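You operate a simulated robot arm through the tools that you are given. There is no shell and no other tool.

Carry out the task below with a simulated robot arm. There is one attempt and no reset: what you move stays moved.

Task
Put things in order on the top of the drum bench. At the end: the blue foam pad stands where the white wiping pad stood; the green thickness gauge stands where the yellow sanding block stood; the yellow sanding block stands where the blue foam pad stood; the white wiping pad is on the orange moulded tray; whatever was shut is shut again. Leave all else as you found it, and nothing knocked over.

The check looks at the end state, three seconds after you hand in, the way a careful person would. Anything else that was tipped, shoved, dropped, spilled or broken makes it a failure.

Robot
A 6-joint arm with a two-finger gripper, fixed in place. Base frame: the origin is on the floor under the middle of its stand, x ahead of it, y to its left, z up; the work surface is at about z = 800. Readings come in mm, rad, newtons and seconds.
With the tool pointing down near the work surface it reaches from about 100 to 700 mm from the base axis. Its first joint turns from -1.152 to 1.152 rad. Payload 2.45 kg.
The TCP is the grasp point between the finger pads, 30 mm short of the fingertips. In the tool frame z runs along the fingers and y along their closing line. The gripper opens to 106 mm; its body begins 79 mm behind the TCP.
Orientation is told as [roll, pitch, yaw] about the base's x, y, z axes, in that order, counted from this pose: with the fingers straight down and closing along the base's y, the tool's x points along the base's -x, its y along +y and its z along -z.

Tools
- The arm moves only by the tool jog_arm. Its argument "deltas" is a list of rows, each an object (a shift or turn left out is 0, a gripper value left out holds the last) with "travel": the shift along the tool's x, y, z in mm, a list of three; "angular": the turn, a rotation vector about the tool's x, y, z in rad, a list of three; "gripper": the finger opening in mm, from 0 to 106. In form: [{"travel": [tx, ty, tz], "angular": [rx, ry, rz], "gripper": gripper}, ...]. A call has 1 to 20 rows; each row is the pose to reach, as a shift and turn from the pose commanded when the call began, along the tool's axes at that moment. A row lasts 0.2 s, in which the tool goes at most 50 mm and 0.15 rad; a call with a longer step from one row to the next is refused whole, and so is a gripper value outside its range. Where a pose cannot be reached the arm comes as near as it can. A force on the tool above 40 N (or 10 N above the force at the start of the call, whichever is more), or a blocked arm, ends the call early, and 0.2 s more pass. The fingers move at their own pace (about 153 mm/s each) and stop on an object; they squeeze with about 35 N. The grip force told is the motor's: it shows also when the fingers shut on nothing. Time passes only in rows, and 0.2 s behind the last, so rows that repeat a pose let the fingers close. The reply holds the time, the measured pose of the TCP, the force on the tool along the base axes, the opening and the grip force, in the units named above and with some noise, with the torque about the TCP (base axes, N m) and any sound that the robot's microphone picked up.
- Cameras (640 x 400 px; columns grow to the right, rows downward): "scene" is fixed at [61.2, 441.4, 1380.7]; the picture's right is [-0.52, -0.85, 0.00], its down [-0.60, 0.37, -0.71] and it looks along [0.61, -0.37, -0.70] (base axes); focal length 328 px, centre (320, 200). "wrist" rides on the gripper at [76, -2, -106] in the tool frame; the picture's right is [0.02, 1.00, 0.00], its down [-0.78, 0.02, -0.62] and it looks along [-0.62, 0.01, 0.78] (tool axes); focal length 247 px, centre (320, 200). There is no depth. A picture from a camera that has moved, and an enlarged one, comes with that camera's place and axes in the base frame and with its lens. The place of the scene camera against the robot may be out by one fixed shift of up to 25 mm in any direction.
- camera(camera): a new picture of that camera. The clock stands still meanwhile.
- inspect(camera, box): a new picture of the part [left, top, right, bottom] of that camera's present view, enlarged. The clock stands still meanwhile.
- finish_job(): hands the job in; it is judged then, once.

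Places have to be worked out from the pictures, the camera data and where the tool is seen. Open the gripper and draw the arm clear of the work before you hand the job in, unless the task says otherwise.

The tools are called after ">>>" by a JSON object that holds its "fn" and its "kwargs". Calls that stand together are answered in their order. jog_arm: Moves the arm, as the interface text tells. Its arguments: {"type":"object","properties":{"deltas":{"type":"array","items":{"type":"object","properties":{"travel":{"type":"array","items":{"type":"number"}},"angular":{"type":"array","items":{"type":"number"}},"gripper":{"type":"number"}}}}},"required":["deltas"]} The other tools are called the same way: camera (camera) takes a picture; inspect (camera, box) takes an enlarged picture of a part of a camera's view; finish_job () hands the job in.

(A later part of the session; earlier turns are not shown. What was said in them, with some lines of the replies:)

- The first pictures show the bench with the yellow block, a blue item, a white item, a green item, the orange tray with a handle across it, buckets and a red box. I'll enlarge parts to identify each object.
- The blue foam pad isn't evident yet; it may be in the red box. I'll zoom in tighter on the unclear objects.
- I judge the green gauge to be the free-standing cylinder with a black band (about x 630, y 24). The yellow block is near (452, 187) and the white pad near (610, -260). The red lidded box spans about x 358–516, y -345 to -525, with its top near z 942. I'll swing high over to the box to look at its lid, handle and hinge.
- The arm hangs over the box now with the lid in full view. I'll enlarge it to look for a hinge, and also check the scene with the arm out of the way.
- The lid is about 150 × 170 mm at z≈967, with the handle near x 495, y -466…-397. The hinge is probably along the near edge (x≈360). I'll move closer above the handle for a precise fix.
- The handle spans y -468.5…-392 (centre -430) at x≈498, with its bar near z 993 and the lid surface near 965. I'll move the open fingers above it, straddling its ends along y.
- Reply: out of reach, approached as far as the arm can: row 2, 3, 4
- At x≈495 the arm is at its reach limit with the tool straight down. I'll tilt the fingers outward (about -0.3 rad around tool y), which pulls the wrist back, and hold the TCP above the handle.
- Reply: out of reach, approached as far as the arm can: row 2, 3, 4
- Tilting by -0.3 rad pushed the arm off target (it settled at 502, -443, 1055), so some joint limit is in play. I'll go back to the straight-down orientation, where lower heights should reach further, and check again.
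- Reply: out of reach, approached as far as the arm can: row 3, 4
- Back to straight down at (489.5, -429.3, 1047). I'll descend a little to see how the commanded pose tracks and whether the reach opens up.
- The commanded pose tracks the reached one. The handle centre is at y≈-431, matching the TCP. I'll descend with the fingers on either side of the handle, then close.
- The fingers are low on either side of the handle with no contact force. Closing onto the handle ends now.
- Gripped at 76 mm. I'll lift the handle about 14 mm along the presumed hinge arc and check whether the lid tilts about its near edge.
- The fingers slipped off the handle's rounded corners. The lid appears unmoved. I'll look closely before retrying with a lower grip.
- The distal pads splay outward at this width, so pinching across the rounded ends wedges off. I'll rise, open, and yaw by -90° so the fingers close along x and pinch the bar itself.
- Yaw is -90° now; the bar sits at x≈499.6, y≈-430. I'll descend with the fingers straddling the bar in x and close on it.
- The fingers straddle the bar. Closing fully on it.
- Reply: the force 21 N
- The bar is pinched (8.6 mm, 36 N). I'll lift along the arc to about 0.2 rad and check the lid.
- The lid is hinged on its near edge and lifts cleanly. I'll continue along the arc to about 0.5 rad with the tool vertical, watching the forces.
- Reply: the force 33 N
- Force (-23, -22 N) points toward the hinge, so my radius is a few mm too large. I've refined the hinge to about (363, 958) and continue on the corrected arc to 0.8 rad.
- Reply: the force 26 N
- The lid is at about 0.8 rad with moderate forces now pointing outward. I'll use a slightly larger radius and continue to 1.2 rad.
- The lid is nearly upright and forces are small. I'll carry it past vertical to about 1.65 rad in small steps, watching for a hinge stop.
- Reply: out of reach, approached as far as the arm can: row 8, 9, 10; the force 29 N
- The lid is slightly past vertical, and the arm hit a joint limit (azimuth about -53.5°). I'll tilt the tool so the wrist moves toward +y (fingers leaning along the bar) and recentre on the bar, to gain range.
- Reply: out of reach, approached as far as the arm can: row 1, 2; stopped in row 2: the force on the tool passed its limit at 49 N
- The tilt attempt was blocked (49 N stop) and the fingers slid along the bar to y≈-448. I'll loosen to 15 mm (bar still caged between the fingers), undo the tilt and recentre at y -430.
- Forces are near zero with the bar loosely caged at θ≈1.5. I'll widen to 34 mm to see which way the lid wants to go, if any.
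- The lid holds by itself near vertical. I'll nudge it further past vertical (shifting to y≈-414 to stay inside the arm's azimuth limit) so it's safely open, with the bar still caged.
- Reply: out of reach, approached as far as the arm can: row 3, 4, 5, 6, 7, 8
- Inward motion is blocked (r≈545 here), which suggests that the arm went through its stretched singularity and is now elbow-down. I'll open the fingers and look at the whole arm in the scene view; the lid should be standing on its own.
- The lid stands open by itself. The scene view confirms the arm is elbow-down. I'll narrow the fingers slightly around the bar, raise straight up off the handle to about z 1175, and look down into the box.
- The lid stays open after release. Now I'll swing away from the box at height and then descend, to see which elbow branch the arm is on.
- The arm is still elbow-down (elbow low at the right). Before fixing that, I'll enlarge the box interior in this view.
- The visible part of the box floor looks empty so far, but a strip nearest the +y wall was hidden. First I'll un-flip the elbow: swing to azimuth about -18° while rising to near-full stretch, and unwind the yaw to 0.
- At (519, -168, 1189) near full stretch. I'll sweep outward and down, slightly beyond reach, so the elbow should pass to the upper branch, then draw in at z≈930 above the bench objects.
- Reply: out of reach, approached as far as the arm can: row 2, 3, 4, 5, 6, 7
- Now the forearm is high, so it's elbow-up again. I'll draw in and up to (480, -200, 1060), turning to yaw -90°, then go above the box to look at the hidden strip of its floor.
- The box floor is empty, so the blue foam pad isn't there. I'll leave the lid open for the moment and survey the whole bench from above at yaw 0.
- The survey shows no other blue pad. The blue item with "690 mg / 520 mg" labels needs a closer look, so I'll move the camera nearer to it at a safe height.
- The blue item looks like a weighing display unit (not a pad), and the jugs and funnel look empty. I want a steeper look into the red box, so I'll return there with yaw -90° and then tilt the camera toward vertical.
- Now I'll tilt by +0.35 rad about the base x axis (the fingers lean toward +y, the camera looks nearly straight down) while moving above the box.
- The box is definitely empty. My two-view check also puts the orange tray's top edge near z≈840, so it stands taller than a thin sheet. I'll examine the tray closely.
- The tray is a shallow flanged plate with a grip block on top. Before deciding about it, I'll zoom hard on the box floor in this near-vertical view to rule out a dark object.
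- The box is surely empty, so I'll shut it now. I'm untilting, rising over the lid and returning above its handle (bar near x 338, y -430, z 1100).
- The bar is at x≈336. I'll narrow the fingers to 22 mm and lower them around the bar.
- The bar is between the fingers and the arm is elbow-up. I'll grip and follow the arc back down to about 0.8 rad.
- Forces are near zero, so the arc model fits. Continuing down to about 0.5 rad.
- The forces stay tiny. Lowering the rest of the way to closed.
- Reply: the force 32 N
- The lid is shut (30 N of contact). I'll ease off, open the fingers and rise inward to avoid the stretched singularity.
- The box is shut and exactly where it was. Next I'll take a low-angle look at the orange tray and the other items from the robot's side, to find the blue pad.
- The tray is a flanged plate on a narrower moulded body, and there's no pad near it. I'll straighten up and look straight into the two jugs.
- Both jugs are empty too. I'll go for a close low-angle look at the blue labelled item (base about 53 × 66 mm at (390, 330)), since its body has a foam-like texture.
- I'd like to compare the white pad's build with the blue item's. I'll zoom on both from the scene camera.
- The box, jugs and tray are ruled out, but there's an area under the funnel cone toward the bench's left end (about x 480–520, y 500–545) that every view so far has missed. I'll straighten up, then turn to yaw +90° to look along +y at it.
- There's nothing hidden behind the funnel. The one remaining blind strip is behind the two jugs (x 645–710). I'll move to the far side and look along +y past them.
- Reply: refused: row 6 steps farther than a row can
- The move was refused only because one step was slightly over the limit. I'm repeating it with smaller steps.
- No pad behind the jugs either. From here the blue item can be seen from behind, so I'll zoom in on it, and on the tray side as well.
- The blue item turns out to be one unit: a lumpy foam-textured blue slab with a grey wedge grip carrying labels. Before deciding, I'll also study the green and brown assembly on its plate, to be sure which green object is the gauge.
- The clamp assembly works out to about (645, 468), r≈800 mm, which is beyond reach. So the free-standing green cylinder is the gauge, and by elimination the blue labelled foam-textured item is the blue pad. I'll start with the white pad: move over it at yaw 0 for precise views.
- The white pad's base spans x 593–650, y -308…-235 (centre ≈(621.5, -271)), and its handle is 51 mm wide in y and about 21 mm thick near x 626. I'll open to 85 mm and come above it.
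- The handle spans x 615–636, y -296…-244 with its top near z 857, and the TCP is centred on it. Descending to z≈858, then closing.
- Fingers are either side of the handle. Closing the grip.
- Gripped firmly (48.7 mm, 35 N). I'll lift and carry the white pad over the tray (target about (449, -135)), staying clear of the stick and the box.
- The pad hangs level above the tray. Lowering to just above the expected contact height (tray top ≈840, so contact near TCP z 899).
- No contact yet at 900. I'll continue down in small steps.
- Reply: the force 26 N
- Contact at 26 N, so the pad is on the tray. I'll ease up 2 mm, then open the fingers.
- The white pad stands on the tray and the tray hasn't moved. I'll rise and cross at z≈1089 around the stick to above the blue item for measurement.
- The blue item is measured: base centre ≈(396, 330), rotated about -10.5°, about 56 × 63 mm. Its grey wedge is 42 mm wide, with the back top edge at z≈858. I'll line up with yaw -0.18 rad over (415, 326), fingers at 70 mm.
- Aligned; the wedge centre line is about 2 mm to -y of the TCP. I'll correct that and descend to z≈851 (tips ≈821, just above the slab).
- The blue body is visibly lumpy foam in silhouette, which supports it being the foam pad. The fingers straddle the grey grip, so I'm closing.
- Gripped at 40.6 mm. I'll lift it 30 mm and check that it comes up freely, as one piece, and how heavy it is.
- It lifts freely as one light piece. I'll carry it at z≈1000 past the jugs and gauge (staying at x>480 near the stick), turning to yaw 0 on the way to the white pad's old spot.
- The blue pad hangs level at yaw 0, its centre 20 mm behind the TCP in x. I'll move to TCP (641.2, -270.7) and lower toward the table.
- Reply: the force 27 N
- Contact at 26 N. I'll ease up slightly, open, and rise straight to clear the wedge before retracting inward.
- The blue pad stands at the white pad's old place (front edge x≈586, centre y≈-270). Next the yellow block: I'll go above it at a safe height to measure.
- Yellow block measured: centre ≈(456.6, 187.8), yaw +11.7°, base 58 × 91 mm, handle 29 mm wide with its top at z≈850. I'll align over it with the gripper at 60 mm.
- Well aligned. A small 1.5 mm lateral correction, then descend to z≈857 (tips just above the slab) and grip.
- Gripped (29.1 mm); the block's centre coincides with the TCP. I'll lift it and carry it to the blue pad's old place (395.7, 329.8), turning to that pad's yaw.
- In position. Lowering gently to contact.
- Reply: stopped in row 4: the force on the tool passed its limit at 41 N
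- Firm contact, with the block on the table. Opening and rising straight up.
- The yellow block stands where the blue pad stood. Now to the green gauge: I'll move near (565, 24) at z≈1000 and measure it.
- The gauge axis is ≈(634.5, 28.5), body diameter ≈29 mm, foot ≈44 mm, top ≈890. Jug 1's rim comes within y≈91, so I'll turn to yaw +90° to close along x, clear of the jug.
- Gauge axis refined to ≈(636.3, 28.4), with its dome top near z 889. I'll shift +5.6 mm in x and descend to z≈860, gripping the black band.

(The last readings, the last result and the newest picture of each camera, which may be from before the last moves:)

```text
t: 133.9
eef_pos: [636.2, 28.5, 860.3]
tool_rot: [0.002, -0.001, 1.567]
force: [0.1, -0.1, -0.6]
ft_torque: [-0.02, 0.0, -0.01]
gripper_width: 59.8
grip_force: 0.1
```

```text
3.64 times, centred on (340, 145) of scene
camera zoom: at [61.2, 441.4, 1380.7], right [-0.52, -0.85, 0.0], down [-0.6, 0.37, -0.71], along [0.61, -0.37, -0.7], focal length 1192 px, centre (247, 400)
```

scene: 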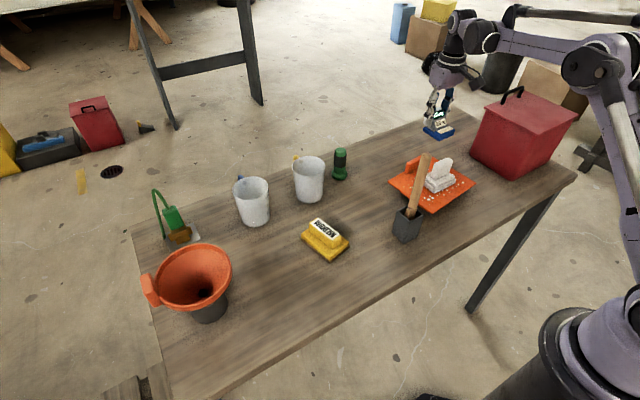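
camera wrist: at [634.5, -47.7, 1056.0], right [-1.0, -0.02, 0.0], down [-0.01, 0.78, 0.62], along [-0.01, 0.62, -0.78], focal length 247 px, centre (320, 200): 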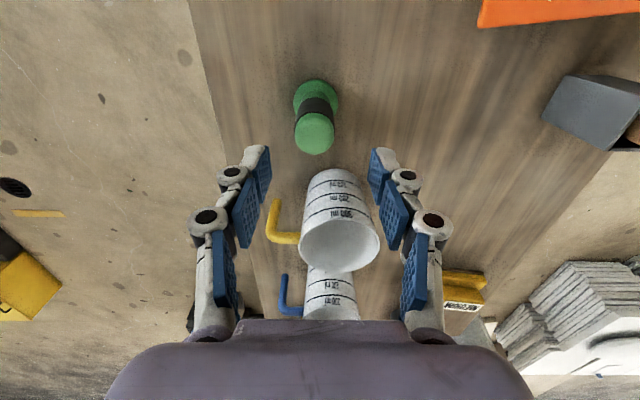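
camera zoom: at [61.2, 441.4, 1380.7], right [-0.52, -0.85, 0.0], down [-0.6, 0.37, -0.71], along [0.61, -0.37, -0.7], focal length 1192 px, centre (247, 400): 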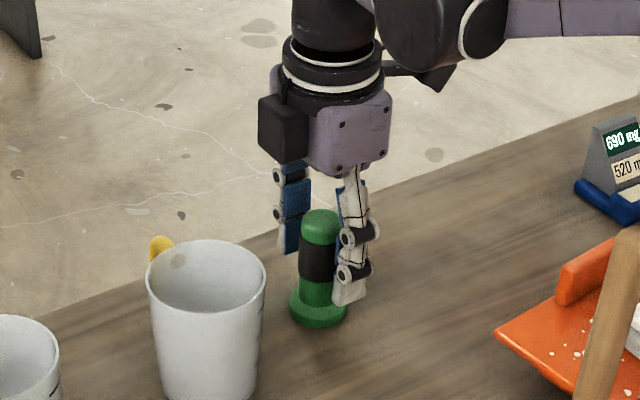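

Well placed around the band. Closing.

>>> {"fn": "jog_arm", "kwargs": {"deltas": [{"gripper": 40}, {"gripper": 26}, {"gripper": 20}, {"gripper": 20}]}}

>>> {"fn": "inspect", "kwargs": {"camera": "wrist", "box": [220, 60, 420, 220]}}

```text
t: 134.9
eef_pos: [636.1, 28.9, 860.1]
tool_rot: [0.001, -0.004, 1.568]
force: [-0.1, 0.1, 0.2]
ft_torque: [0.01, -0.02, 0.01]
gripper_width: 28.7
grip_force: 34.8
```

```text
2.50 times, centred on (320, 140) of wrist
camera zoom: at [639.6, -47.7, 968.0], right [-1.0, -0.02, 0.0], down [-0.01, 0.78, 0.62], along [-0.01, 0.62, -0.78], focal length 617 px, centre (320, 350)
```

zoom: 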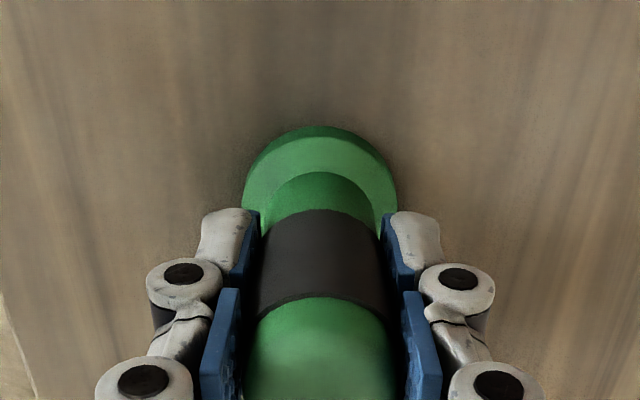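

Gripped (28.7 mm). I'll lift it and carry it inward, clear of the jugs, to the yellow block's old place (455.5, 189).

>>> {"fn": "jog_arm", "kwargs": {"deltas": [{"travel": [0, 0, -12]}, {"travel": [0, 0, -42]}, {"travel": [0, 25, -68]}, {"travel": [-5, 65, -80]}, {"travel": [-15, 110, -80]}, {"travel": [-45, 145, -80]}, {"travel": [-90, 160, -80]}, {"travel": [-130, 172, -80]}, {"travel": [-160.3, 180.7, -75]}, {"travel": [-160.3, 180.7, -40]}, {"travel": [-160.3, 180.7, -10]}, {"travel": [-160.3, 180.7, -10]}]}}

>>> {"fn": "camera", "kwargs": {"camera": "wrist"}}

>>> {"fn": "inspect", "kwargs": {"camera": "scene", "box": [270, 160, 400, 280]}}

```text
t: 137.5
eef_pos: [456.2, 189.4, 869.8]
tool_rot: [0.004, -0.002, 1.569]
force: [0.2, 0.0, -1.2]
ft_torque: [0.0, 0.01, 0.01]
gripper_width: 28.5
grip_force: 34.9
```

```text
taken
camera wrist: at [459.6, 113.7, 977.6], right [-1.0, -0.02, 0.0], down [-0.01, 0.78, 0.62], along [-0.01, 0.62, -0.78], focal length 247 px, centre (320, 200)
```

wrist: 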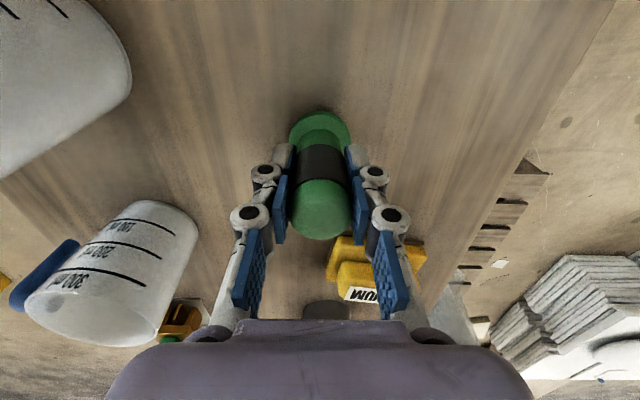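

```text
3.33 times, centred on (335, 220) of scene
camera zoom: at [61.2, 441.4, 1380.7], right [-0.52, -0.85, 0.0], down [-0.6, 0.37, -0.71], along [0.61, -0.37, -0.7], focal length 1093 px, centre (270, 133)
```

zoom: 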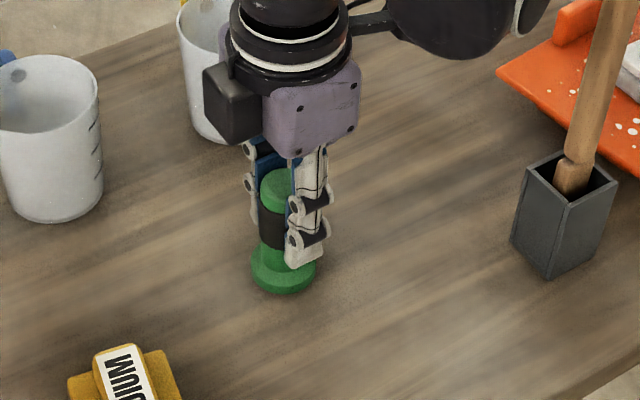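

Position is (456, 189), about 10 mm above the table. Lowering to contact.

>>> {"fn": "jog_arm", "kwargs": {"deltas": [{"travel": [0, 0, 3]}, {"travel": [0, 0, 6]}, {"travel": [0, 0, 8]}, {"travel": [0, 0, 9]}, {"travel": [0, 0, 9]}]}}

```text
t: 138.7
eef_pos: [456.6, 189.4, 863.9]
tool_rot: [0.001, -0.002, 1.569]
force: [0.7, -0.4, -2.4]
ft_torque: [0.02, 0.01, 0.0]
gripper_width: 28.7
grip_force: 35.0
```

>>> {"fn": "jog_arm", "kwargs": {"deltas": [{"travel": [0, 0, 0]}, {"travel": [0, 0, 0]}]}}

>>> {"fn": "inspect", "kwargs": {"camera": "scene", "box": [300, 210, 350, 255]}}

```text
t: 139.3
eef_pos: [455.6, 189.2, 862.5]
tool_rot: [0.001, -0.002, 1.567]
force: [-0.4, -0.1, -1.2]
ft_torque: [-0.03, -0.02, 0.01]
gripper_width: 28.5
grip_force: 35.0
```

```text
8.89 times, centred on (325, 232) of scene
camera zoom: at [61.2, 441.4, 1380.7], right [-0.52, -0.85, 0.0], down [-0.6, 0.37, -0.71], along [0.61, -0.37, -0.7], focal length 2915 px, centre (276, -89)
```

zoom: 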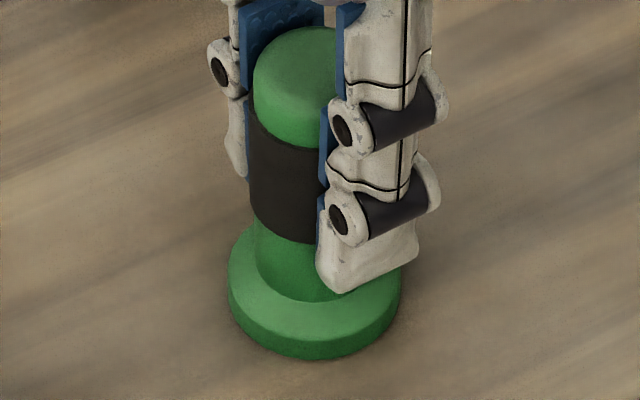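

Just a millimetre or two above the table. Continuing down in 1 mm steps.

>>> {"fn": "jog_arm", "kwargs": {"deltas": [{"travel": [0, 0, 1]}, {"travel": [0, 0, 1.8]}, {"travel": [0, 0, 1.8]}]}}

```text
t: 140.1
eef_pos: [455.6, 189.4, 859.4]
tool_rot: [0.002, -0.001, 1.568]
force: [-0.2, 0.5, 5.9]
ft_torque: [0.0, -0.04, 0.02]
gripper_width: 28.6
grip_force: 35.2
```

Light contact (6 N). Opening and rising straight up to clear the gauge.

>>> {"fn": "jog_arm", "kwargs": {"deltas": [{"gripper": 36}, {"gripper": 50}, {"gripper": 64}, {"gripper": 64}, {"travel": [0, 0, -25], "gripper": 64}, {"travel": [0, 0, -60]}, {"travel": [0, 0, -100]}, {"travel": [0, 0, -145]}, {"travel": [0, 0, -190]}, {"travel": [0, 0, -190]}]}}

>>> {"fn": "camera", "kwargs": {"camera": "wrist"}}

>>> {"fn": "camera", "kwargs": {"camera": "scene"}}

```text
t: 142.3
eef_pos: [456.9, 190.8, 1050.2]
tool_rot: [0.002, -0.002, 1.568]
force: [-0.4, 0.4, 0.4]
ft_torque: [0.03, -0.01, 0.01]
gripper_width: 64.0
grip_force: 0.0
```

```text
taken
camera wrist: at [459.9, 113.2, 1158.3], right [-1.0, -0.02, 0.0], down [-0.01, 0.78, 0.62], along [-0.01, 0.62, -0.78], focal length 247 px, centre (320, 200)
```

wrist: 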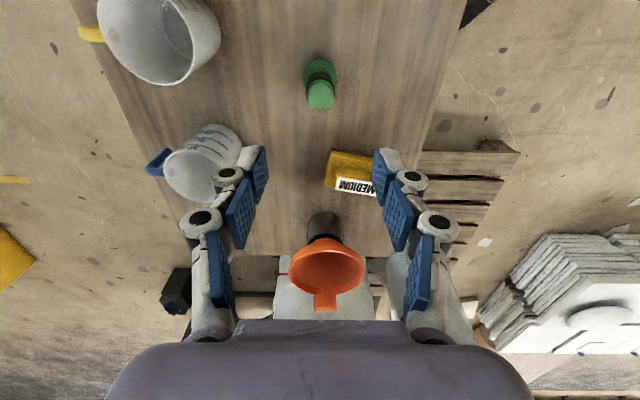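

```text
taken
```

scene: 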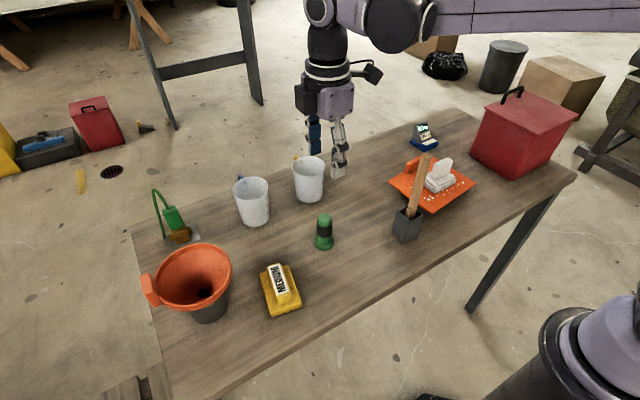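

All four moves are done. Let me compare the scene with the initial views to confirm that nothing else shifted, while starting to draw the arm back.

>>> {"fn": "jog_arm", "kwargs": {"deltas": [{"travel": [20, 30, -15], "angular": [0, 0, 0.14]}, {"travel": [40, 60, -30], "angular": [0, 0, 0.28]}, {"travel": [60, 90, -45], "angular": [0, 0, 0.42]}, {"travel": [80, 120, -60], "angular": [0, 0, 0.56]}, {"travel": [90, 140, -80], "angular": [0, 0, 0.7]}, {"travel": [90, 150, -100], "angular": [0, 0, 0.84], "gripper": 106}, {"travel": [90, 150, -100], "angular": [0, 0, 0.98]}, {"travel": [90, 150, -100], "angular": [0, 0, 1.12]}, {"travel": [90, 150, -100], "angular": [0, 0, 1.26]}, {"travel": [90, 150, -100], "angular": [0, 0, 1.4]}, {"travel": [90, 150, -100], "angular": [0, 0, 1.54]}, {"travel": [90, 150, -100], "angular": [0, 0, 1.568]}]}}

>>> {"fn": "inspect", "kwargs": {"camera": "scene", "box": [130, 170, 350, 330]}}

>>> {"fn": "inspect", "kwargs": {"camera": "scene", "box": [320, 80, 600, 260]}}

>>> {"fn": "camera", "kwargs": {"camera": "wrist"}}

```text
t: 144.9
eef_pos: [306.9, 98.7, 1150.8]
tool_rot: [0.002, 0.002, 0.003]
force: [-0.4, -0.5, 0.4]
ft_torque: [0.01, 0.01, 0.03]
gripper_width: 105.9
grip_force: 0.0
```

```text
2.50 times, centred on (240, 250) of scene
camera zoom: at [61.2, 441.4, 1380.7], right [-0.52, -0.85, 0.0], down [-0.6, 0.37, -0.71], along [0.61, -0.37, -0.7], focal length 820 px, centre (520, 75)
```

zoom: 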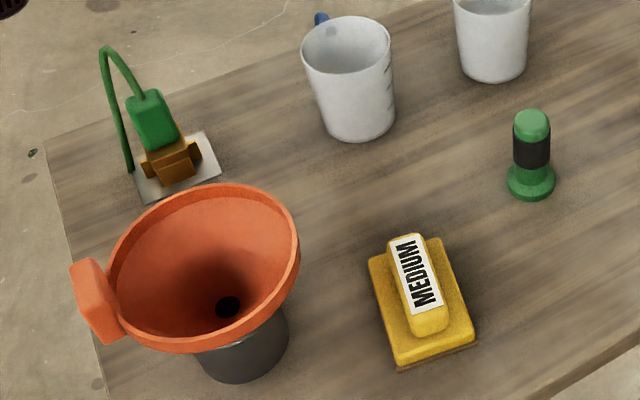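

```text
2.22 times, centred on (460, 170) of scene
camera zoom: at [61.2, 441.4, 1380.7], right [-0.52, -0.85, 0.0], down [-0.6, 0.37, -0.71], along [0.61, -0.37, -0.7], focal length 729 px, centre (9, 267)
```

zoom: 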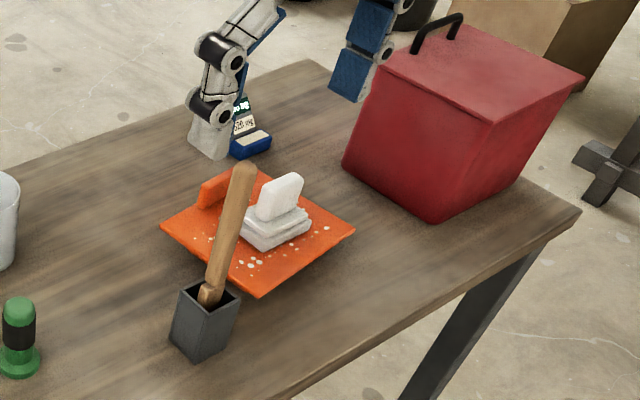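

```text
taken
camera wrist: at [232.3, 97.7, 1258.2], right [-0.02, 1.0, 0.0], down [0.78, 0.02, 0.62], along [0.62, 0.01, -0.78], focal length 247 px, centre (320, 200)
```

wrist: 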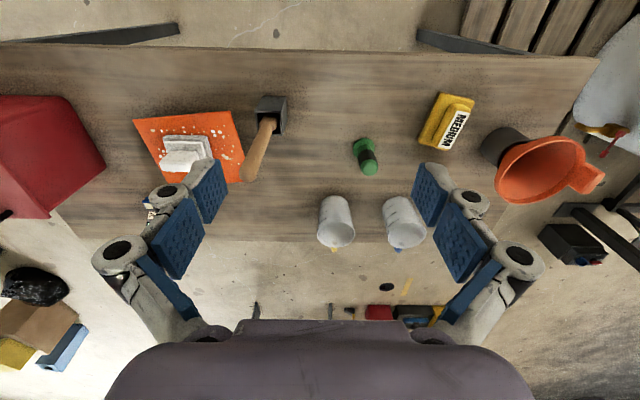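

Everything else matches the initial views: tray, pot, jugs, funnel, clamp and box are in identical positions. A last close check of the lid and of each placed object.

>>> {"fn": "inspect", "kwargs": {"camera": "scene", "box": [460, 70, 600, 190]}}

>>> {"fn": "inspect", "kwargs": {"camera": "wrist", "box": [100, 80, 300, 240]}}

>>> {"fn": "inspect", "kwargs": {"camera": "wrist", "box": [320, 70, 520, 260]}}

```text
3.33 times, centred on (530, 130) of scene
camera zoom: at [61.2, 441.4, 1380.7], right [-0.52, -0.85, 0.0], down [-0.6, 0.37, -0.71], along [0.61, -0.37, -0.7], focal length 1093 px, centre (-380, 433)
```

zoom: 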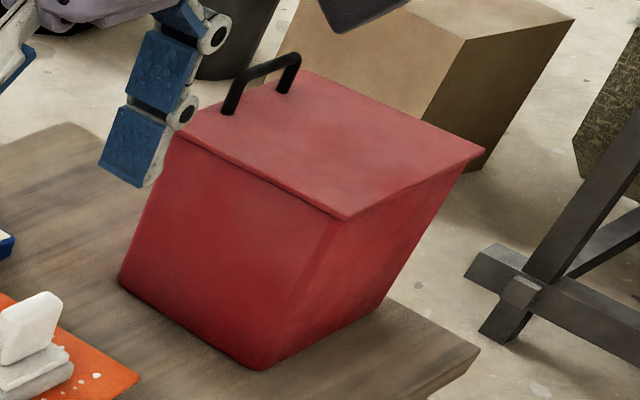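

```text
2.50 times, centred on (200, 160) of wrist
camera zoom: at [232.3, 97.7, 1258.2], right [-0.02, 1.0, 0.0], down [0.78, 0.02, 0.62], along [0.62, 0.01, -0.78], focal length 617 px, centre (620, 300)
```

zoom: 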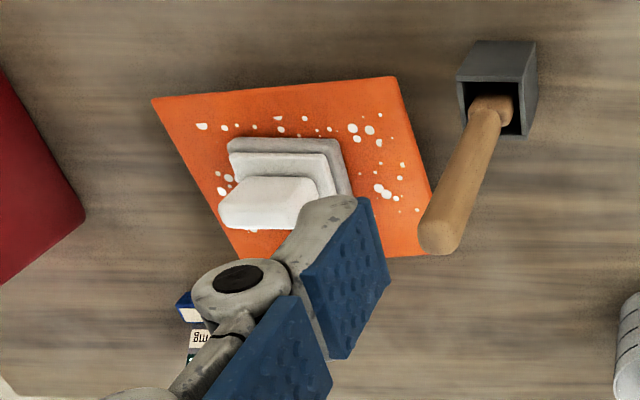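

```text
2.11 times, centred on (420, 165) of wrist
camera zoom: at [232.3, 97.7, 1258.2], right [-0.02, 1.0, 0.0], down [0.78, 0.02, 0.62], along [0.62, 0.01, -0.78], focal length 520 px, centre (110, 274)
```

zoom: 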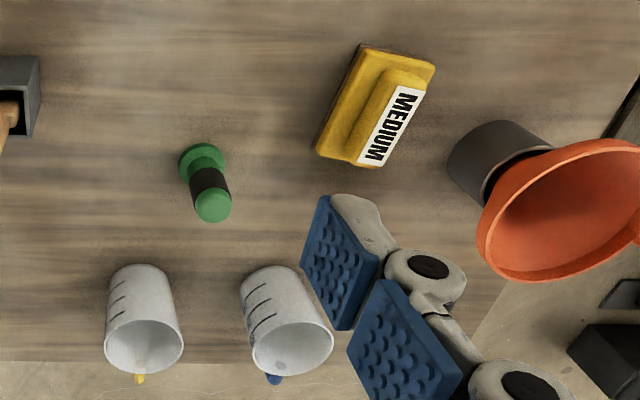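

The lid is shut as before. The white pad is on the tray, the blue pad is at the white pad's spot, the yellow block is at the blue pad's spot, and the gauge is at the yellow block's spot. All stand upright. The gripper is open and the arm is clear at z≈1150, so I'm handing in.

>>> {"fn": "finish_job", "kwargs": {}}

```text
The job is handed in.
```

I handed the job in with all four swaps made and the red box shut again. One thing I couldn't confirm is whether the blue item I moved really is the blue foam pad.

| Object | Where it is now |
|---|---|
| White wiping pad | On the orange moulded tray |
| Blue item (taken as the foam pad) | Where the white wiping pad stood, within about 3 mm by camera measurement |
| Yellow sanding block | Where the blue item stood |
| Green thickness gauge (free-standing cylinder with the black band) | Where the yellow sanding block stood |

- **Blue item:** It carries "690 mg" and "520 mg" labels, so it could be a small scale. I took it as the foam pad by elimination. Its blue base looks like lumpy foam, it was the only free-standing blue object on the bench, and I found no other pad in the red box, in the jugs or behind the funnel. If it was a different object, that move is wrong and so is the yellow block's new place.
- **Green gauge:** The other green object, the clamp on its plate, came out beyond the arm's reach. I therefore took the cylinder as the gauge.
- **Red box:** I opened it to look for the pad and found it empty. After I closed it, the lid and box matched the starting view.
- **Everything else:** The tray, pot and stick, jugs, funnel and clamp look the same as in the first pictures. All the moved items are standing upright.

The gripper is open and the arm is drawn up clear of the bench.
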